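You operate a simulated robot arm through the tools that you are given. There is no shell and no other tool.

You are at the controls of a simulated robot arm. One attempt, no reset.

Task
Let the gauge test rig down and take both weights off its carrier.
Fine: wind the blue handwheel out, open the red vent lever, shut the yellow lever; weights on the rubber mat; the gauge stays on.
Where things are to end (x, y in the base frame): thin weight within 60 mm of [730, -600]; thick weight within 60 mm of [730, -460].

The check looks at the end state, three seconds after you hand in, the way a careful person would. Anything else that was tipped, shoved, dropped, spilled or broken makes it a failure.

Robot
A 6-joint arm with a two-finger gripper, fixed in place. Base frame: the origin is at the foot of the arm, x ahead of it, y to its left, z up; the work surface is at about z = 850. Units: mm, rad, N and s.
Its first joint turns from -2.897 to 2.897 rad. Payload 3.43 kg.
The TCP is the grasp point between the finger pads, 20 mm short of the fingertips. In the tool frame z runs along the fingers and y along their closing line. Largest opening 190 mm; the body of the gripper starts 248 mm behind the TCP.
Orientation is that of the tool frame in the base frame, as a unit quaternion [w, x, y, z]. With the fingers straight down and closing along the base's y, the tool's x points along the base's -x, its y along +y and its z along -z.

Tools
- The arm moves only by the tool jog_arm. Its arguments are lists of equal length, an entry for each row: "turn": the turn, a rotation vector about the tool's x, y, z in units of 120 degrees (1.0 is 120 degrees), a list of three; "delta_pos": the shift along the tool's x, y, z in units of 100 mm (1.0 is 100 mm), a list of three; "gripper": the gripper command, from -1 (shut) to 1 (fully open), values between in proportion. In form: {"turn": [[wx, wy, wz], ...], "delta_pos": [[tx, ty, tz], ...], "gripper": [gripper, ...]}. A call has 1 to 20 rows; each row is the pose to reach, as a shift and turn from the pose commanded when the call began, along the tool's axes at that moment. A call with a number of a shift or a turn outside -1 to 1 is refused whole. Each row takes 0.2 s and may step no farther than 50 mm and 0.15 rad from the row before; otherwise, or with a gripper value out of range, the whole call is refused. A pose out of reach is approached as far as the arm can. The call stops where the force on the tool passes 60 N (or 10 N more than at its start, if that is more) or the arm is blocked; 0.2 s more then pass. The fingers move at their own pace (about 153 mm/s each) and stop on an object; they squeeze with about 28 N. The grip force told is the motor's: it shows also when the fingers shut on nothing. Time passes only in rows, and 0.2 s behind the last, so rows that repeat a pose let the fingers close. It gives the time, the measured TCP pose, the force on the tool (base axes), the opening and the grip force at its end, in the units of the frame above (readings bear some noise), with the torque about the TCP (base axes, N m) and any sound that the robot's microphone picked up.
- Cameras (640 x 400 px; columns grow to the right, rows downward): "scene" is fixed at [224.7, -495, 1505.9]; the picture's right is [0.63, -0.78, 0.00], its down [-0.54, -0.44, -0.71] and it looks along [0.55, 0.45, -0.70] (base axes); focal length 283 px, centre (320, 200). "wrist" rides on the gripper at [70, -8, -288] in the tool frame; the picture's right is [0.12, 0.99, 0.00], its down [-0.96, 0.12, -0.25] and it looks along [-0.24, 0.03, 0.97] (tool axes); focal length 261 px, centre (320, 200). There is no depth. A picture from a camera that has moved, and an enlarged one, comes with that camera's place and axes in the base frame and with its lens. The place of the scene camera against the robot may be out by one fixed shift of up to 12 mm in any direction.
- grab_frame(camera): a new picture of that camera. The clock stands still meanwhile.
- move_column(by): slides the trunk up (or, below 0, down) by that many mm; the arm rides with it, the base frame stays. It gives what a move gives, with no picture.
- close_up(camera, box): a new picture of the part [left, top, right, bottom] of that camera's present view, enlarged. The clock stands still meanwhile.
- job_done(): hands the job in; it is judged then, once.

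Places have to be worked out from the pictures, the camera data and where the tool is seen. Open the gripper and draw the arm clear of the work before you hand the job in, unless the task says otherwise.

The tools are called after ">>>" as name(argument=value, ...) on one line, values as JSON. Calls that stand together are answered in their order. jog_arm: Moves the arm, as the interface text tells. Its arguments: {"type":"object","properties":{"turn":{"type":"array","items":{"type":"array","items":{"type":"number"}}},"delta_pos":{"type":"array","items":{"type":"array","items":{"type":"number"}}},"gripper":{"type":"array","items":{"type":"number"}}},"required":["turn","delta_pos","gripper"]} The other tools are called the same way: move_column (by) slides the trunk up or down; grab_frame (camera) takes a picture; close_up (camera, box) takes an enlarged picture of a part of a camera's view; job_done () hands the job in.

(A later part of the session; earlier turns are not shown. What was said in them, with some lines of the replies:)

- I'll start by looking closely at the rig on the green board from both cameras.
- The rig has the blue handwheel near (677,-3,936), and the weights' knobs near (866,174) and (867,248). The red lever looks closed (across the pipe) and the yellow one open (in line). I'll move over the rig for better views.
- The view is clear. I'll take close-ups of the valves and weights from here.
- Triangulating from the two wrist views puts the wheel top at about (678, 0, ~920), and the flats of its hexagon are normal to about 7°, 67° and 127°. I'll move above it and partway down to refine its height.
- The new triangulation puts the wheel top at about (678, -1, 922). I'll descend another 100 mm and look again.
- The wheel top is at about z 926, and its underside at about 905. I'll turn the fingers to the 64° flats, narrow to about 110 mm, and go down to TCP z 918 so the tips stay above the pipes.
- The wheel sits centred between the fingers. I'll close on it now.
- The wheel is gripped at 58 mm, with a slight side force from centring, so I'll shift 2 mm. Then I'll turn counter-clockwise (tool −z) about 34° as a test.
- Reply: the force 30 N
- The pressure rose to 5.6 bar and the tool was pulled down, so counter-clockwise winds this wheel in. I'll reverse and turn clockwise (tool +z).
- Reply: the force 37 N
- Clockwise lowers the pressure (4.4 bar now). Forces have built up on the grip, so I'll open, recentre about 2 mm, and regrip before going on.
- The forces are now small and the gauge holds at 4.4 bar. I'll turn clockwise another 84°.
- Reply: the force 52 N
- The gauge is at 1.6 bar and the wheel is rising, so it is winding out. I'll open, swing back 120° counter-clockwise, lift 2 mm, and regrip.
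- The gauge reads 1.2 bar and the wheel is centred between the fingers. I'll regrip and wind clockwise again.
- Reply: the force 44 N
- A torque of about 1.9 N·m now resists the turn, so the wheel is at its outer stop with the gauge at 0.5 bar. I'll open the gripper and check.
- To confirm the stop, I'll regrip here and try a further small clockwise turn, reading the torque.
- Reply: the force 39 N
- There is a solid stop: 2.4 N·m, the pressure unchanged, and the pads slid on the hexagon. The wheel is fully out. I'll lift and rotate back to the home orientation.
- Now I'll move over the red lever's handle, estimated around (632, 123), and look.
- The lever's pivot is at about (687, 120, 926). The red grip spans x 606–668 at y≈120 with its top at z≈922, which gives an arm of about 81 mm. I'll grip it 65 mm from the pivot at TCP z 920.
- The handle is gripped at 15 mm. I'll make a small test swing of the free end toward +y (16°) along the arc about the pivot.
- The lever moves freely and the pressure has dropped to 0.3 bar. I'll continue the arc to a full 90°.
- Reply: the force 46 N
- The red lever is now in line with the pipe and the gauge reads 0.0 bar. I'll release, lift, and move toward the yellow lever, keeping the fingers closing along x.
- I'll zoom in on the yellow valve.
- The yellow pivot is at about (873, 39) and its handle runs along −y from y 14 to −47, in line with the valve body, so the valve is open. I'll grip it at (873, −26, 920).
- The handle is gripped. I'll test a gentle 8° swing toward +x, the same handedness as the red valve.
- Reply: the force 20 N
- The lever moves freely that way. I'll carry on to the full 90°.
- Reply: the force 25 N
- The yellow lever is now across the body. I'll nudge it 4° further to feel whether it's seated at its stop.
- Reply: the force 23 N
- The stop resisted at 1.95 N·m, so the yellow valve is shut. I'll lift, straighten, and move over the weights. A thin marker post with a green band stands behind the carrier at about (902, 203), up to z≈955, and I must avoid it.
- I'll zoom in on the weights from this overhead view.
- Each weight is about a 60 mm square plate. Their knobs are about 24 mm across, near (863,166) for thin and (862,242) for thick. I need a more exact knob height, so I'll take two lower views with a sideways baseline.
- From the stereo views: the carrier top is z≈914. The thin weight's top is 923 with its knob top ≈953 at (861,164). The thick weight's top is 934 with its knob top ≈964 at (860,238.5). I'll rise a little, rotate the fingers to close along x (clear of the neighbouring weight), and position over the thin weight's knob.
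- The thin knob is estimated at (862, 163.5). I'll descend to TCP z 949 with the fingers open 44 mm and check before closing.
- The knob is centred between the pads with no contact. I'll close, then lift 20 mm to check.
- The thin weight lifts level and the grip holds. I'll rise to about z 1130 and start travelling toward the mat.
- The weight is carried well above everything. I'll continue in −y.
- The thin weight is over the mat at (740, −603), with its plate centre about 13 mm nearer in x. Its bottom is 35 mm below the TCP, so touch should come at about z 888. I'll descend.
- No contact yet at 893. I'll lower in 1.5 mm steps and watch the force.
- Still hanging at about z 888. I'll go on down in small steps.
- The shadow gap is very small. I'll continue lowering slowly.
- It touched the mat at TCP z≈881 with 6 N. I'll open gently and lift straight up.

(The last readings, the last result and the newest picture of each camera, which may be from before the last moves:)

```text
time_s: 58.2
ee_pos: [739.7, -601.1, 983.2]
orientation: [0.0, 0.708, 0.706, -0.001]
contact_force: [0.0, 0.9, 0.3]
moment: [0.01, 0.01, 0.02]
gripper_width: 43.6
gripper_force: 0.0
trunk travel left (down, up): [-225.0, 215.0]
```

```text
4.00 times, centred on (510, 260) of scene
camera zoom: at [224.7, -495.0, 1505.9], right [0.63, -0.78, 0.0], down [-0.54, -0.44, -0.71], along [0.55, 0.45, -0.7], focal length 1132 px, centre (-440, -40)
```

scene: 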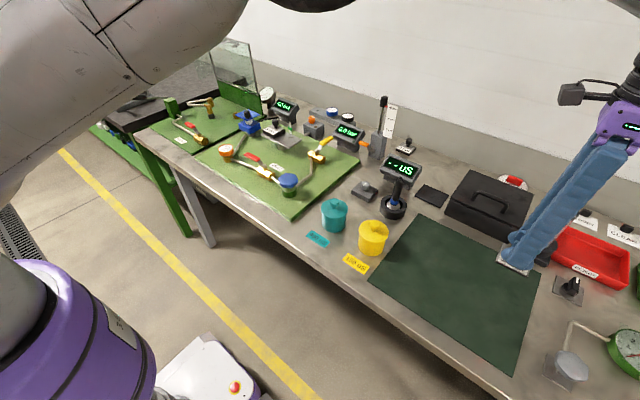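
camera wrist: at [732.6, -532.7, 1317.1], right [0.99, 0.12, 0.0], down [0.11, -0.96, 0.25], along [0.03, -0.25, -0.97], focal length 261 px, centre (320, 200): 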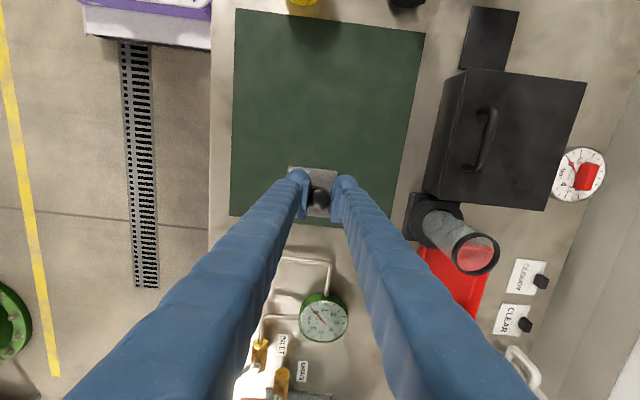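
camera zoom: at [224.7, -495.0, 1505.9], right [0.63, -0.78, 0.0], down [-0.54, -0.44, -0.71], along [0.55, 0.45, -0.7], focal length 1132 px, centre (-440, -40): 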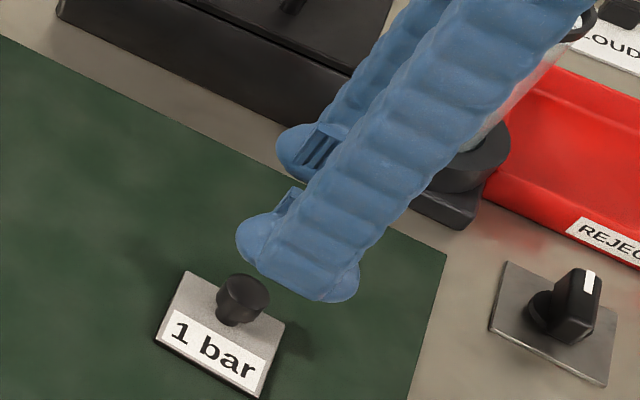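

The thin weight stands on the mat at about (729, −602). I'll rise and travel back for the thick weight.

>>> jog_arm(turn=[[0, 0, 0], [0, 0, 0], [0, 0, 0]], delta_pos=[[0, 0, -0.33], [0, 0, -0.66], [0, 0, -1.0]], gripper=[-0.54, -0.54, -0.54])

>>> jog_arm(turn=[[0, 0, 0], [0, 0, 0], [0, 0, 0]], delta_pos=[[0.33, 0, -0.15], [0.66, 0, -0.3], [1.0, 0, -0.5]], gripper=[-0.54, -0.54, -0.54])

>>> jog_arm(turn=[[0, 0, 0], [0, 0, 0], [0, 0, 0]], delta_pos=[[0.33, 0, 0], [0.66, 0, 0], [1.0, 0, 0]], gripper=[-0.54, -0.54, -0.54])

>>> jog_arm(turn=[[0, 0, 0], [0, 0, 0], [0, 0, 0]], delta_pos=[[0.33, 0, 0], [0.66, 0, 0], [1.0, 0, 0]], gripper=[-0.54, -0.54, -0.54])

>>> jog_arm(turn=[[0, 0, 0], [0, 0, 0], [0, 0, 0]], delta_pos=[[0.33, 0, 0], [0.66, 0, 0], [1.0, 0, 0]], gripper=[-0.54, -0.54, -0.54])

>>> jog_arm(turn=[[0, 0, 0], [0, 0, 0], [0, 0, 0]], delta_pos=[[0.33, 0, 0], [0.66, 0, 0], [1.0, 0, 0]], gripper=[-0.54, -0.54, -0.54])

>>> jog_arm(turn=[[0, 0, 0], [0, 0, 0], [0, 0, 0]], delta_pos=[[0.33, 0.13, 0], [0.66, 0.26, 0], [1.0, 0.4, 0]], gripper=[-0.54, -0.54, -0.54])

>>> jog_arm(turn=[[0, 0, 0], [0, 0, 0], [0, 0, 0]], delta_pos=[[0.33, 0.13, 0], [0.66, 0.26, 0], [1.0, 0.4, 0]], gripper=[-0.54, -0.54, -0.54])

>>> jog_arm(turn=[[0, 0, 0], [0, 0, 0], [0, 0, 0]], delta_pos=[[0.33, 0.13, 0], [0.66, 0.26, 0], [1.0, 0.41, 0]], gripper=[-0.54, -0.54, -0.54])

>>> jog_arm(turn=[[0, 0, 0], [0, 0, 0], [0, 0, 0]], delta_pos=[[0.2, 0, 0.25], [0.4, 0, 0.6], [0.4, 0, 0.9]], gripper=[-0.54, -0.54, -0.54])

>>> grab_frame(camera="wrist")

>>> close_up(camera="wrist", box=[250, 120, 410, 260])

```text
time_s: 59.0
ee_pos: [740.7, -603.0, 1081.1]
orientation: [-0.001, 0.708, 0.706, -0.001]
contact_force: [1.8, 0.0, 0.5]
moment: [0.0, 0.01, 0.01]
gripper_width: 43.5
gripper_force: 0.1
trunk travel left (down, up): [-225.0, 215.0]
```

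```text
time_s: 59.8
ee_pos: [739.5, -502.2, 1130.5]
orientation: [0.001, 0.709, 0.706, 0.0]
contact_force: [-0.9, -0.2, -0.2]
moment: [0.01, 0.0, 0.0]
gripper_width: 43.8
gripper_force: 0.0
trunk travel left (down, up): [-225.0, 215.0]
```

```text
time_s: 60.6
ee_pos: [739.8, -404.0, 1129.1]
orientation: [0.0, 0.708, 0.706, -0.001]
contact_force: [-0.1, 0.2, 0.4]
moment: [0.04, 0.02, 0.0]
gripper_width: 43.9
gripper_force: 0.0
trunk travel left (down, up): [-225.0, 215.0]
```

```text
time_s: 61.4
ee_pos: [740.3, -302.6, 1130.3]
orientation: [0.0, 0.708, 0.706, 0.0]
contact_force: [1.4, -0.9, -1.0]
moment: [0.03, 0.02, -0.03]
gripper_width: 44.1
gripper_force: 0.2
trunk travel left (down, up): [-225.0, 215.0]
```

```text
time_s: 62.2
ee_pos: [743.5, -201.2, 1129.8]
orientation: [0.0, 0.709, 0.706, 0.001]
contact_force: [-0.3, 0.3, 0.2]
moment: [0.05, -0.01, 0.0]
gripper_width: 43.6
gripper_force: 0.1
trunk travel left (down, up): [-225.0, 215.0]
```

```text
time_s: 63.0
ee_pos: [741.3, -101.4, 1132.5]
orientation: [0.0, 0.708, 0.706, 0.0]
contact_force: [-0.4, -0.4, 0.3]
moment: [0.0, -0.01, 0.01]
gripper_width: 43.5
gripper_force: 0.1
trunk travel left (down, up): [-225.0, 215.0]
```

```text
time_s: 63.8
ee_pos: [781.2, 0.0, 1131.7]
orientation: [-0.001, 0.709, 0.705, 0.0]
contact_force: [0.5, 0.3, 0.1]
moment: [0.01, 0.08, 0.01]
gripper_width: 43.7
gripper_force: 0.1
trunk travel left (down, up): [-225.0, 215.0]
```

```text
time_s: 64.6
ee_pos: [823.3, 99.4, 1132.6]
orientation: [0.0, 0.709, 0.706, -0.001]
contact_force: [0.7, 0.5, 0.0]
moment: [0.0, 0.07, -0.01]
gripper_width: 43.4
gripper_force: 0.1
trunk travel left (down, up): [-225.0, 215.0]
```

```text
time_s: 65.4
ee_pos: [863.4, 198.1, 1129.9]
orientation: [0.0, 0.708, 0.706, -0.001]
contact_force: [-0.5, -0.2, -0.3]
moment: [0.01, 0.03, 0.0]
gripper_width: 43.6
gripper_force: 0.1
trunk travel left (down, up): [-225.0, 215.0]
```

```text
time_s: 66.2
ee_pos: [862.6, 238.8, 1041.4]
orientation: [-0.001, 0.708, 0.706, -0.001]
contact_force: [0.7, -0.1, -0.1]
moment: [-0.07, 0.03, -0.01]
gripper_width: 43.7
gripper_force: 0.0
trunk travel left (down, up): [-225.0, 215.0]
```

```text
taken
camera wrist: at [855.7, 309.0, 1329.3], right [0.99, 0.12, 0.0], down [0.11, -0.96, 0.25], along [0.03, -0.25, -0.97], focal length 261 px, centre (320, 200)
```

wrist: 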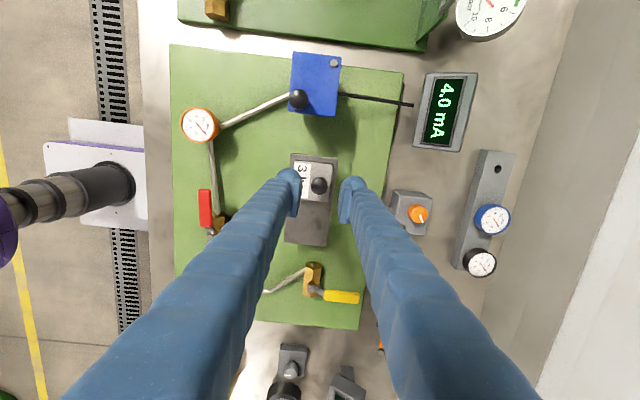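

```text
2.86 times, centred on (330, 190) of wrist
camera zoom: at [855.7, 309.0, 1329.3], right [0.99, 0.12, 0.0], down [0.11, -0.96, 0.25], along [0.03, -0.25, -0.97], focal length 745 px, centre (291, 229)
```

zoom: 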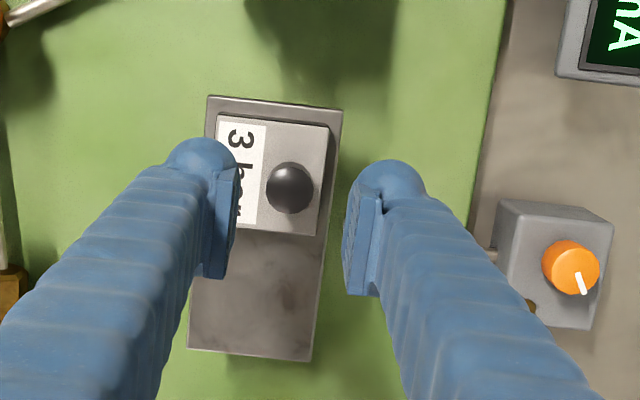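

The thick knob is at about (862, 238), right beneath the TCP. I'll narrow slightly and descend to z 963, which leaves a safe gap above the plate.

>>> jog_arm(turn=[[0, 0, 0], [0, 0, 0], [0, 0, 0], [0, 0, 0]], delta_pos=[[0, 0, 0.3], [0, 0, 0.55], [0, 0, 0.7], [0, 0, 0.78]], gripper=[-0.58, -0.58, -0.58, -0.58])

>>> close_up(camera="wrist", box=[250, 120, 410, 260])

>>> close_up(camera="scene", box=[240, 95, 330, 155])

```text
time_s: 67.2
ee_pos: [864.6, 238.3, 961.5]
orientation: [-0.001, 0.708, 0.706, -0.001]
contact_force: [0.2, -0.8, -0.9]
moment: [-0.03, 0.02, -0.01]
gripper_width: 39.9
gripper_force: 0.1
trunk travel left (down, up): [-225.0, 215.0]
```

```text
2.86 times, centred on (330, 190) of wrist
camera zoom: at [857.2, 307.8, 1249.7], right [0.99, 0.12, 0.0], down [0.11, -0.96, 0.25], along [0.03, -0.25, -0.97], focal length 745 px, centre (291, 229)
```

zoom: 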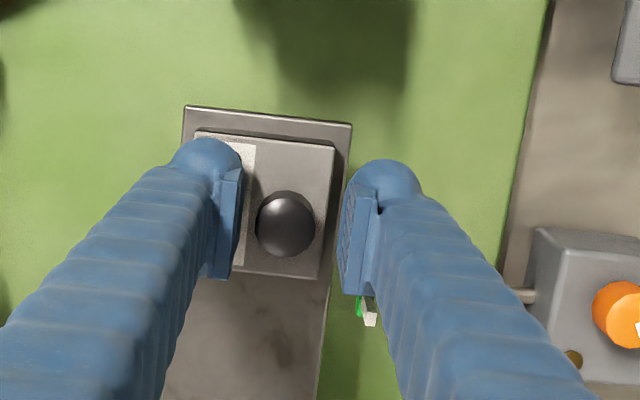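

```text
6.67 times, centred on (285, 125) of scene
camera zoom: at [224.7, -495.0, 1505.9], right [0.63, -0.78, 0.0], down [-0.54, -0.44, -0.71], along [0.55, 0.45, -0.7], focal length 1886 px, centre (553, 700)
```

zoom: 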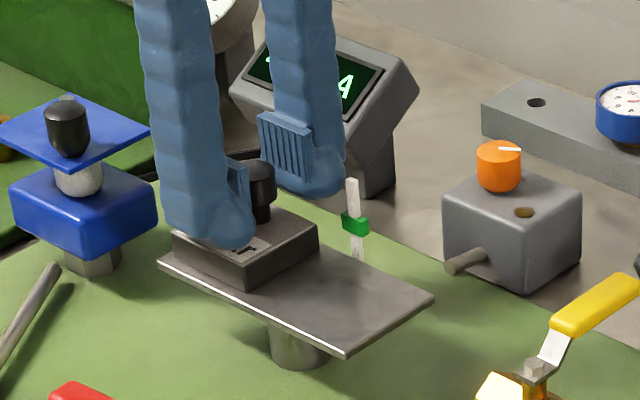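

The knob is between the pads and the marker post is clear. I'll close and lift 30 mm straight up.

>>> jog_arm(turn=[[0, 0, 0], [0, 0, 0], [0, 0, 0], [0, 0, 0], [0, 0, 0]], delta_pos=[[0, 0, 0], [0, 0, 0], [0, 0, 0], [0, 0, -0.1], [0, 0, -0.3]], gripper=[-1, -1, -1, -1, -1])

>>> close_up(camera="scene", box=[240, 85, 345, 155])

>>> close_up(camera="wrist", box=[250, 120, 410, 260])

```text
time_s: 68.4
ee_pos: [863.7, 236.9, 993.9]
orientation: [-0.001, 0.708, 0.707, 0.0]
contact_force: [0.3, 0.1, -4.5]
moment: [0.02, -0.07, -0.02]
gripper_width: 22.8
gripper_force: 27.9
trunk travel left (down, up): [-225.0, 215.0]
```

```text
5.71 times, centred on (292, 120) of scene
camera zoom: at [224.7, -495.0, 1505.9], right [0.63, -0.78, 0.0], down [-0.54, -0.44, -0.71], along [0.55, 0.45, -0.7], focal length 1617 px, centre (477, 657)
```

zoom: 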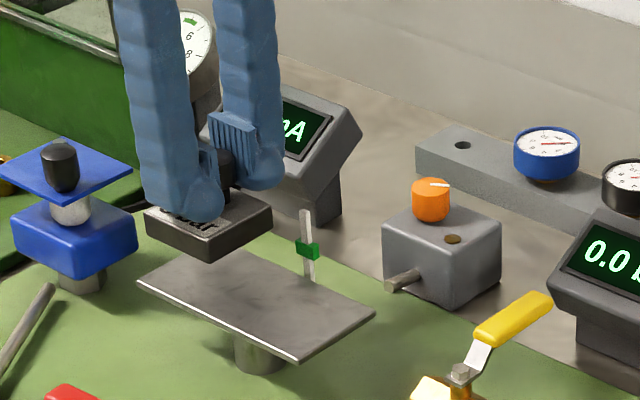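

```text
2.86 times, centred on (330, 190) of wrist
camera zoom: at [855.9, 308.0, 1281.3], right [0.99, 0.12, 0.0], down [0.11, -0.96, 0.25], along [0.03, -0.25, -0.97], focal length 745 px, centre (291, 229)
```

zoom: 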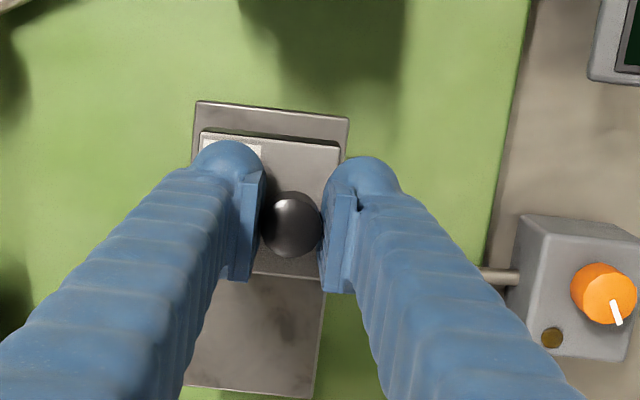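

The thick weight lifts level (about 0.5 kg). I'll rise and travel to the mat target at (742, −460).

>>> jog_arm(turn=[[0, 0, 0], [0, 0, 0], [0, 0, 0]], delta_pos=[[0, 0, -0.33], [0, 0, -0.66], [0, 0, -1.0]], gripper=[-1, -1, -1])

>>> jog_arm(turn=[[0, 0, 0], [0, 0, 0], [0, 0, 0]], delta_pos=[[-0.33, -0.13, -0.15], [-0.66, -0.26, -0.3], [-1.0, -0.4, -0.45]], gripper=[-1, -1, -1])

>>> jog_arm(turn=[[0, 0, 0], [0, 0, 0], [0, 0, 0]], delta_pos=[[-0.33, -0.13, 0], [-0.66, -0.26, 0], [-1.0, -0.4, 0]], gripper=[-1, -1, -1])

>>> jog_arm(turn=[[0, 0, 0], [0, 0, 0], [0, 0, 0]], delta_pos=[[-0.33, -0.13, 0], [-0.66, -0.26, 0], [-1.0, -0.4, 0]], gripper=[-1, -1, -1])

>>> jog_arm(turn=[[0, 0, 0], [0, 0, 0], [0, 0, 0]], delta_pos=[[-0.33, 0, 0], [-0.66, 0, 0], [-1.0, 0, 0]], gripper=[-1, -1, -1])

>>> jog_arm(turn=[[0, 0, 0], [0, 0, 0], [0, 0, 0]], delta_pos=[[-0.33, 0, 0], [-0.66, 0, 0], [-1.0, 0, 0]], gripper=[-1, -1, -1])

>>> jog_arm(turn=[[0, 0, 0], [0, 0, 0], [0, 0, 0]], delta_pos=[[-0.33, 0, 0], [-0.66, 0, 0], [-1.0, 0, 0]], gripper=[-1, -1, -1])

>>> jog_arm(turn=[[0, 0, 0], [0, 0, 0], [0, 0, 0]], delta_pos=[[-0.33, 0, 0], [-0.66, 0, 0], [-0.98, 0, 0]], gripper=[-1, -1, -1])

>>> grab_frame(camera="wrist")

>>> grab_frame(camera="scene")

```text
time_s: 69.2
ee_pos: [864.1, 236.6, 1095.3]
orientation: [0.0, 0.709, 0.706, -0.001]
contact_force: [0.6, -0.1, -3.1]
moment: [-0.01, -0.06, 0.02]
gripper_width: 22.8
gripper_force: 28.1
trunk travel left (down, up): [-225.0, 215.0]
```

```text
time_s: 70.0
ee_pos: [821.7, 139.1, 1140.4]
orientation: [0.001, 0.708, 0.706, 0.0]
contact_force: [-0.8, 0.3, -3.3]
moment: [-0.06, -0.1, 0.0]
gripper_width: 22.5
gripper_force: 27.2
trunk travel left (down, up): [-225.0, 215.0]
```

```text
time_s: 70.8
ee_pos: [783.9, 39.7, 1140.3]
orientation: [0.0, 0.709, 0.706, 0.0]
contact_force: [-0.8, 0.4, -4.3]
moment: [-0.02, -0.1, 0.01]
gripper_width: 22.7
gripper_force: 27.8
trunk travel left (down, up): [-225.0, 215.0]
```

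```text
time_s: 71.6
ee_pos: [742.9, -59.0, 1138.3]
orientation: [0.0, 0.708, 0.706, 0.0]
contact_force: [0.6, -0.1, -5.0]
moment: [-0.02, -0.07, -0.01]
gripper_width: 23.1
gripper_force: 27.7
trunk travel left (down, up): [-225.0, 215.0]
```

```text
time_s: 72.4
ee_pos: [740.9, -160.5, 1138.3]
orientation: [-0.001, 0.708, 0.706, 0.0]
contact_force: [-0.2, 0.8, -5.1]
moment: [-0.01, -0.06, -0.03]
gripper_width: 22.8
gripper_force: 27.9
trunk travel left (down, up): [-225.0, 215.0]
```

```text
time_s: 73.2
ee_pos: [743.9, -259.2, 1138.0]
orientation: [-0.001, 0.708, 0.706, -0.002]
contact_force: [-0.6, -0.6, -3.8]
moment: [0.0, -0.04, -0.01]
gripper_width: 22.7
gripper_force: 27.8
trunk travel left (down, up): [-225.0, 215.0]
```

```text
time_s: 74.0
ee_pos: [741.4, -359.0, 1137.2]
orientation: [-0.001, 0.709, 0.706, -0.001]
contact_force: [-0.6, -0.6, -4.1]
moment: [-0.03, -0.03, 0.03]
gripper_width: 22.9
gripper_force: 28.0
trunk travel left (down, up): [-225.0, 215.0]
```

```text
time_s: 74.8
ee_pos: [743.2, -457.7, 1135.7]
orientation: [-0.001, 0.708, 0.706, -0.001]
contact_force: [0.0, -0.9, -3.9]
moment: [0.0, -0.04, 0.02]
gripper_width: 22.7
gripper_force: 27.8
trunk travel left (down, up): [-225.0, 215.0]
```

```text
taken
camera wrist: at [735.5, -388.0, 1425.9], right [0.99, 0.12, 0.0], down [0.11, -0.96, 0.25], along [0.03, -0.25, -0.97], focal length 261 px, centre (320, 200)
```

wrist: 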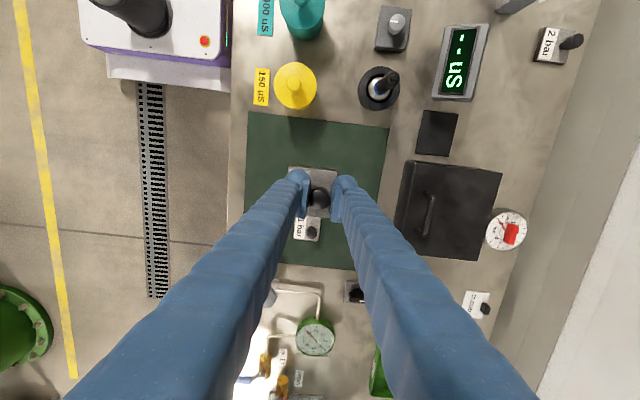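

```text
taken
```

scene: 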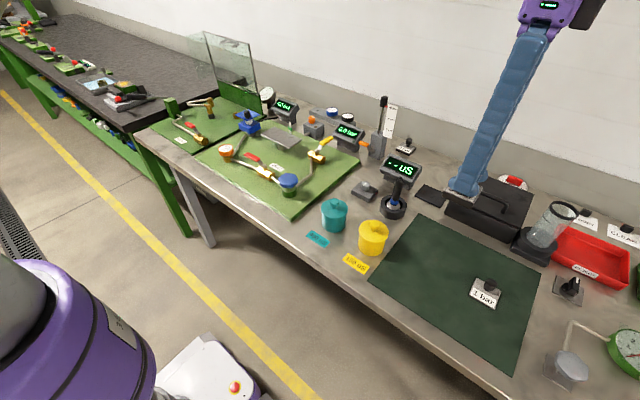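

The weight is over the mat at (742, −459), clear of the thin weight and the toolbox. I'll descend.

>>> jog_arm(turn=[[0, 0, 0], [0, 0, 0], [0, 0, 0]], delta_pos=[[0, 0, 0.33], [0, 0, 0.66], [0, 0, 1.0]], gripper=[-1, -1, -1])

>>> jog_arm(turn=[[0, 0, 0], [0, 0, 0], [0, 0, 0]], delta_pos=[[0, 0, 0.33], [0, 0, 0.66], [0, 0, 1.0]], gripper=[-1, -1, -1])

>>> jog_arm(turn=[[0, 0, 0], [0, 0, 0], [0, 0, 0]], delta_pos=[[0, 0, 0.15], [0, 0, 0.28], [0, 0, 0.35]], gripper=[-1, -1, -1])

>>> close_up(camera="scene", box=[410, 210, 530, 310])

```text
time_s: 75.6
ee_pos: [744.4, -457.3, 1038.5]
orientation: [0.0, 0.709, 0.706, 0.0]
contact_force: [1.3, 0.6, -4.2]
moment: [0.0, -0.04, -0.03]
gripper_width: 23.0
gripper_force: 27.6
trunk travel left (down, up): [-225.0, 215.0]
```

```text
time_s: 76.4
ee_pos: [743.4, -458.5, 937.1]
orientation: [0.001, 0.708, 0.706, 0.001]
contact_force: [-0.8, -0.8, -4.4]
moment: [0.0, -0.03, 0.0]
gripper_width: 22.8
gripper_force: 27.7
trunk travel left (down, up): [-225.0, 215.0]
```

```text
time_s: 77.2
ee_pos: [739.7, -458.8, 903.4]
orientation: [-0.001, 0.708, 0.706, 0.0]
contact_force: [0.9, 0.1, -3.8]
moment: [0.0, -0.07, 0.01]
gripper_width: 22.8
gripper_force: 28.3
trunk travel left (down, up): [-225.0, 215.0]
```

```text
4.00 times, centred on (470, 260) of scene
camera zoom: at [224.7, -495.0, 1505.9], right [0.63, -0.78, 0.0], down [-0.54, -0.44, -0.71], along [0.55, 0.45, -0.7], focal length 1132 px, centre (-280, -40)
```

zoom: 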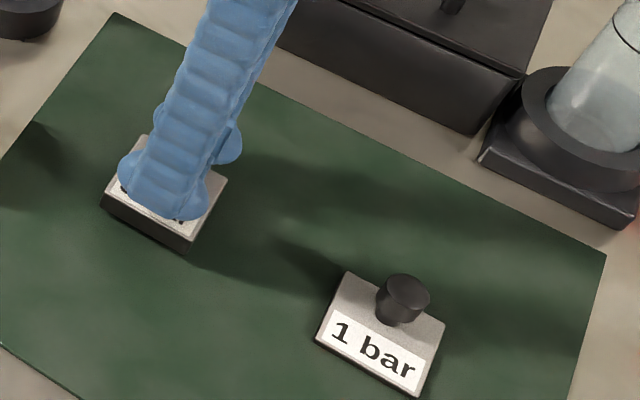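

It's a few millimetres above the mat. I'll lower in small steps until I feel contact.

>>> jog_arm(turn=[[0, 0, 0], [0, 0, 0], [0, 0, 0]], delta_pos=[[0, 0, 0.02], [0, 0, 0.035], [0, 0, 0.05]], gripper=[-1, -1, -1])

>>> jog_arm(turn=[[0, 0, 0], [0, 0, 0]], delta_pos=[[0, 0, 0.01], [0, 0, 0.015]], gripper=[-1, -1])

>>> jog_arm(turn=[[0, 0, 0], [0, 0, 0]], delta_pos=[[0, 0, 0.005], [0, 0, 0.01]], gripper=[-1, -1])

```text
time_s: 78.0
ee_pos: [741.7, -459.4, 897.5]
orientation: [-0.001, 0.708, 0.706, -0.001]
contact_force: [0.0, -1.1, -4.8]
moment: [0.01, -0.04, 0.01]
gripper_width: 22.9
gripper_force: 27.9
trunk travel left (down, up): [-225.0, 215.0]
```

```text
time_s: 78.6
ee_pos: [741.9, -459.5, 897.4]
orientation: [-0.001, 0.708, 0.706, 0.0]
contact_force: [-0.6, 0.6, -5.1]
moment: [0.02, -0.07, 0.01]
gripper_width: 22.7
gripper_force: 28.2
trunk travel left (down, up): [-225.0, 215.0]
```

```text
time_s: 79.2
ee_pos: [741.6, -459.1, 895.2]
orientation: [-0.001, 0.708, 0.706, -0.001]
contact_force: [0.9, -0.5, -5.6]
moment: [0.01, -0.04, -0.02]
gripper_width: 22.9
gripper_force: 28.2
trunk travel left (down, up): [-225.0, 215.0]
```

>>> jog_arm(turn=[[0, 0, 0], [0, 0, 0]], delta_pos=[[0, 0, 0.007], [0, 0, 0.012]], gripper=[-1, -1])

```text
time_s: 79.8
ee_pos: [741.8, -458.9, 894.4]
orientation: [0.0, 0.709, 0.705, 0.0]
contact_force: [0.0, 0.6, 1.5]
moment: [0.06, 0.15, -0.05]
gripper_width: 22.7
gripper_force: 28.2
trunk travel left (down, up): [-225.0, 215.0]
```

The load has gone off the tool, from −5 N to +1.5 N, so the weight rests on the mat. I'll open and lift away.

>>> jog_arm(turn=[[0, 0, 0], [0, 0, 0], [0, 0, 0], [0, 0, 0], [0, 0, 0]], delta_pos=[[0, 0, 0], [0, 0, 0], [0, 0, -0.3], [0, 0, -0.65], [0, 0, -1.0]], gripper=[-0.54, -0.54, -0.54, -0.54, -0.54])

>>> jog_arm(turn=[[0, 0, 0], [0, 0, 0], [0, 0, 0]], delta_pos=[[0, 0, -0.33], [0, 0, -0.66], [0, 0, -1.0]], gripper=[-0.54, -0.54, -0.54])

>>> jog_arm(turn=[[0, 0, 0], [0, 0, 0], [0, 0, 0]], delta_pos=[[0.33, 0, -0.2], [0.66, 0, -0.4], [1.0, 0, -0.6]], gripper=[-0.54, -0.54, 0])

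>>> jog_arm(turn=[[0, 0, 0], [0, 0, 0], [0, 0, 0]], delta_pos=[[0.33, 0, 0], [0.66, 0, 0], [1.0, 0, 0]], gripper=[0.5, 1, 1])

>>> grab_frame(camera="wrist")

>>> grab_frame(camera="scene")

>>> close_up(camera="scene", box=[200, 90, 380, 220])

>>> close_up(camera="scene", box=[380, 210, 560, 340])

```text
time_s: 81.0
ee_pos: [741.2, -458.0, 995.4]
orientation: [0.0, 0.709, 0.705, 0.0]
contact_force: [-0.2, -0.6, 1.0]
moment: [0.0, 0.0, -0.04]
gripper_width: 43.7
gripper_force: 0.1
trunk travel left (down, up): [-225.0, 215.0]
```

```text
time_s: 81.8
ee_pos: [739.3, -460.8, 1094.8]
orientation: [0.0, 0.709, 0.705, 0.0]
contact_force: [0.2, 0.3, 0.1]
moment: [-0.03, -0.07, -0.01]
gripper_width: 43.9
gripper_force: 0.0
trunk travel left (down, up): [-225.0, 215.0]
```

```text
time_s: 82.6
ee_pos: [743.2, -360.2, 1154.6]
orientation: [0.0, 0.709, 0.706, 0.0]
contact_force: [0.4, -0.3, 0.7]
moment: [0.06, -0.03, -0.01]
gripper_width: 94.9
gripper_force: 0.0
trunk travel left (down, up): [-225.0, 215.0]
```

```text
time_s: 83.4
ee_pos: [743.1, -261.4, 1156.3]
orientation: [0.0, 0.708, 0.707, 0.0]
contact_force: [0.8, 0.5, 0.4]
moment: [0.02, 0.03, 0.02]
gripper_width: 190.2
gripper_force: 0.0
trunk travel left (down, up): [-225.0, 215.0]
```

```text
taken
camera wrist: at [735.5, -190.9, 1443.9], right [0.99, 0.12, 0.0], down [0.11, -0.96, 0.25], along [0.03, -0.25, -0.97], focal length 261 px, centre (320, 200)
```

wrist: 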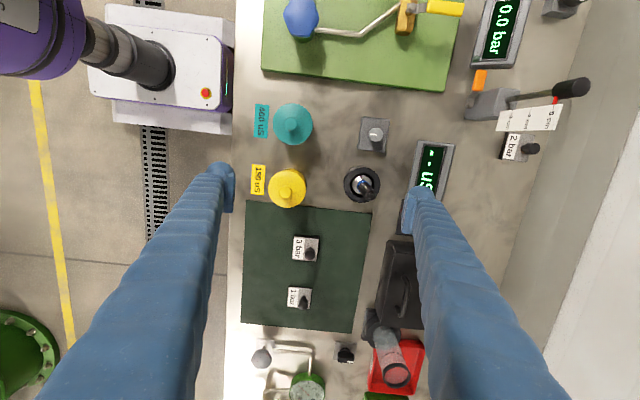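

```text
taken
```

scene: 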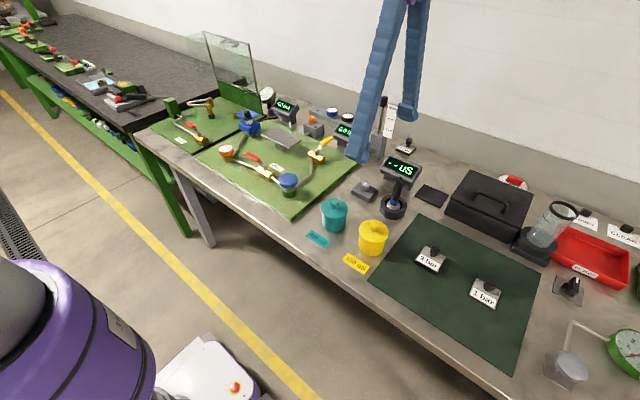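

```text
3.08 times, centred on (290, 155) of scene
camera zoom: at [224.7, -495.0, 1505.9], right [0.63, -0.78, 0.0], down [-0.54, -0.44, -0.71], along [0.55, 0.45, -0.7], focal length 871 px, centre (412, 338)
```

zoom: 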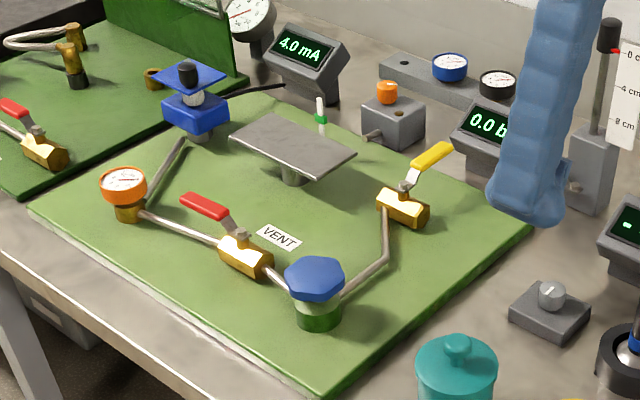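

```text
3.08 times, centred on (470, 275) of scene
camera zoom: at [224.7, -495.0, 1505.9], right [0.63, -0.78, 0.0], down [-0.54, -0.44, -0.71], along [0.55, 0.45, -0.7], focal length 871 px, centre (-142, -31)
```

zoom: 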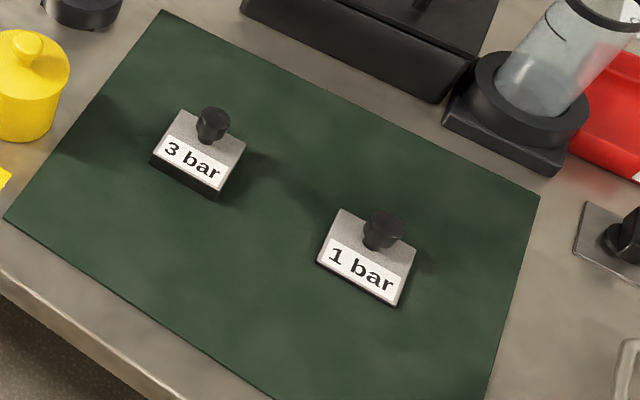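

Both weights stand upright on the mat. The wheel is fully out, the red vent is open, the yellow valve is shut, and the gauge is on at 0.0 bar. The arm is clear with the gripper open, so I'm handing in.

>>> job_done()

```text
The job is handed in.
```

I let the gauge test rig down and moved both weights to the rubber mat; the job is handed in.

- **Handwheel:** the blue wheel is wound out to its stop. My first turn went the wrong way, counter-clockwise, and briefly raised the pressure from 5.0 to 5.6 bar. Clockwise winds it out.
- **Vent:** the red lever is open, in line with the pipe.
- **Yellow lever:** it is shut, across the valve body, and felt firm against its stop.
- **Thin weight (1 bar):** it stands on the mat at about (729, -602).
- **Thick weight (3 bar):** it stands on the mat at about (729, -459).
- **Gauge:** it is still on and reads 0.0 bar.

In the last pictures nothing else looked moved or knocked over. The gripper is open and the arm is clear of the work.
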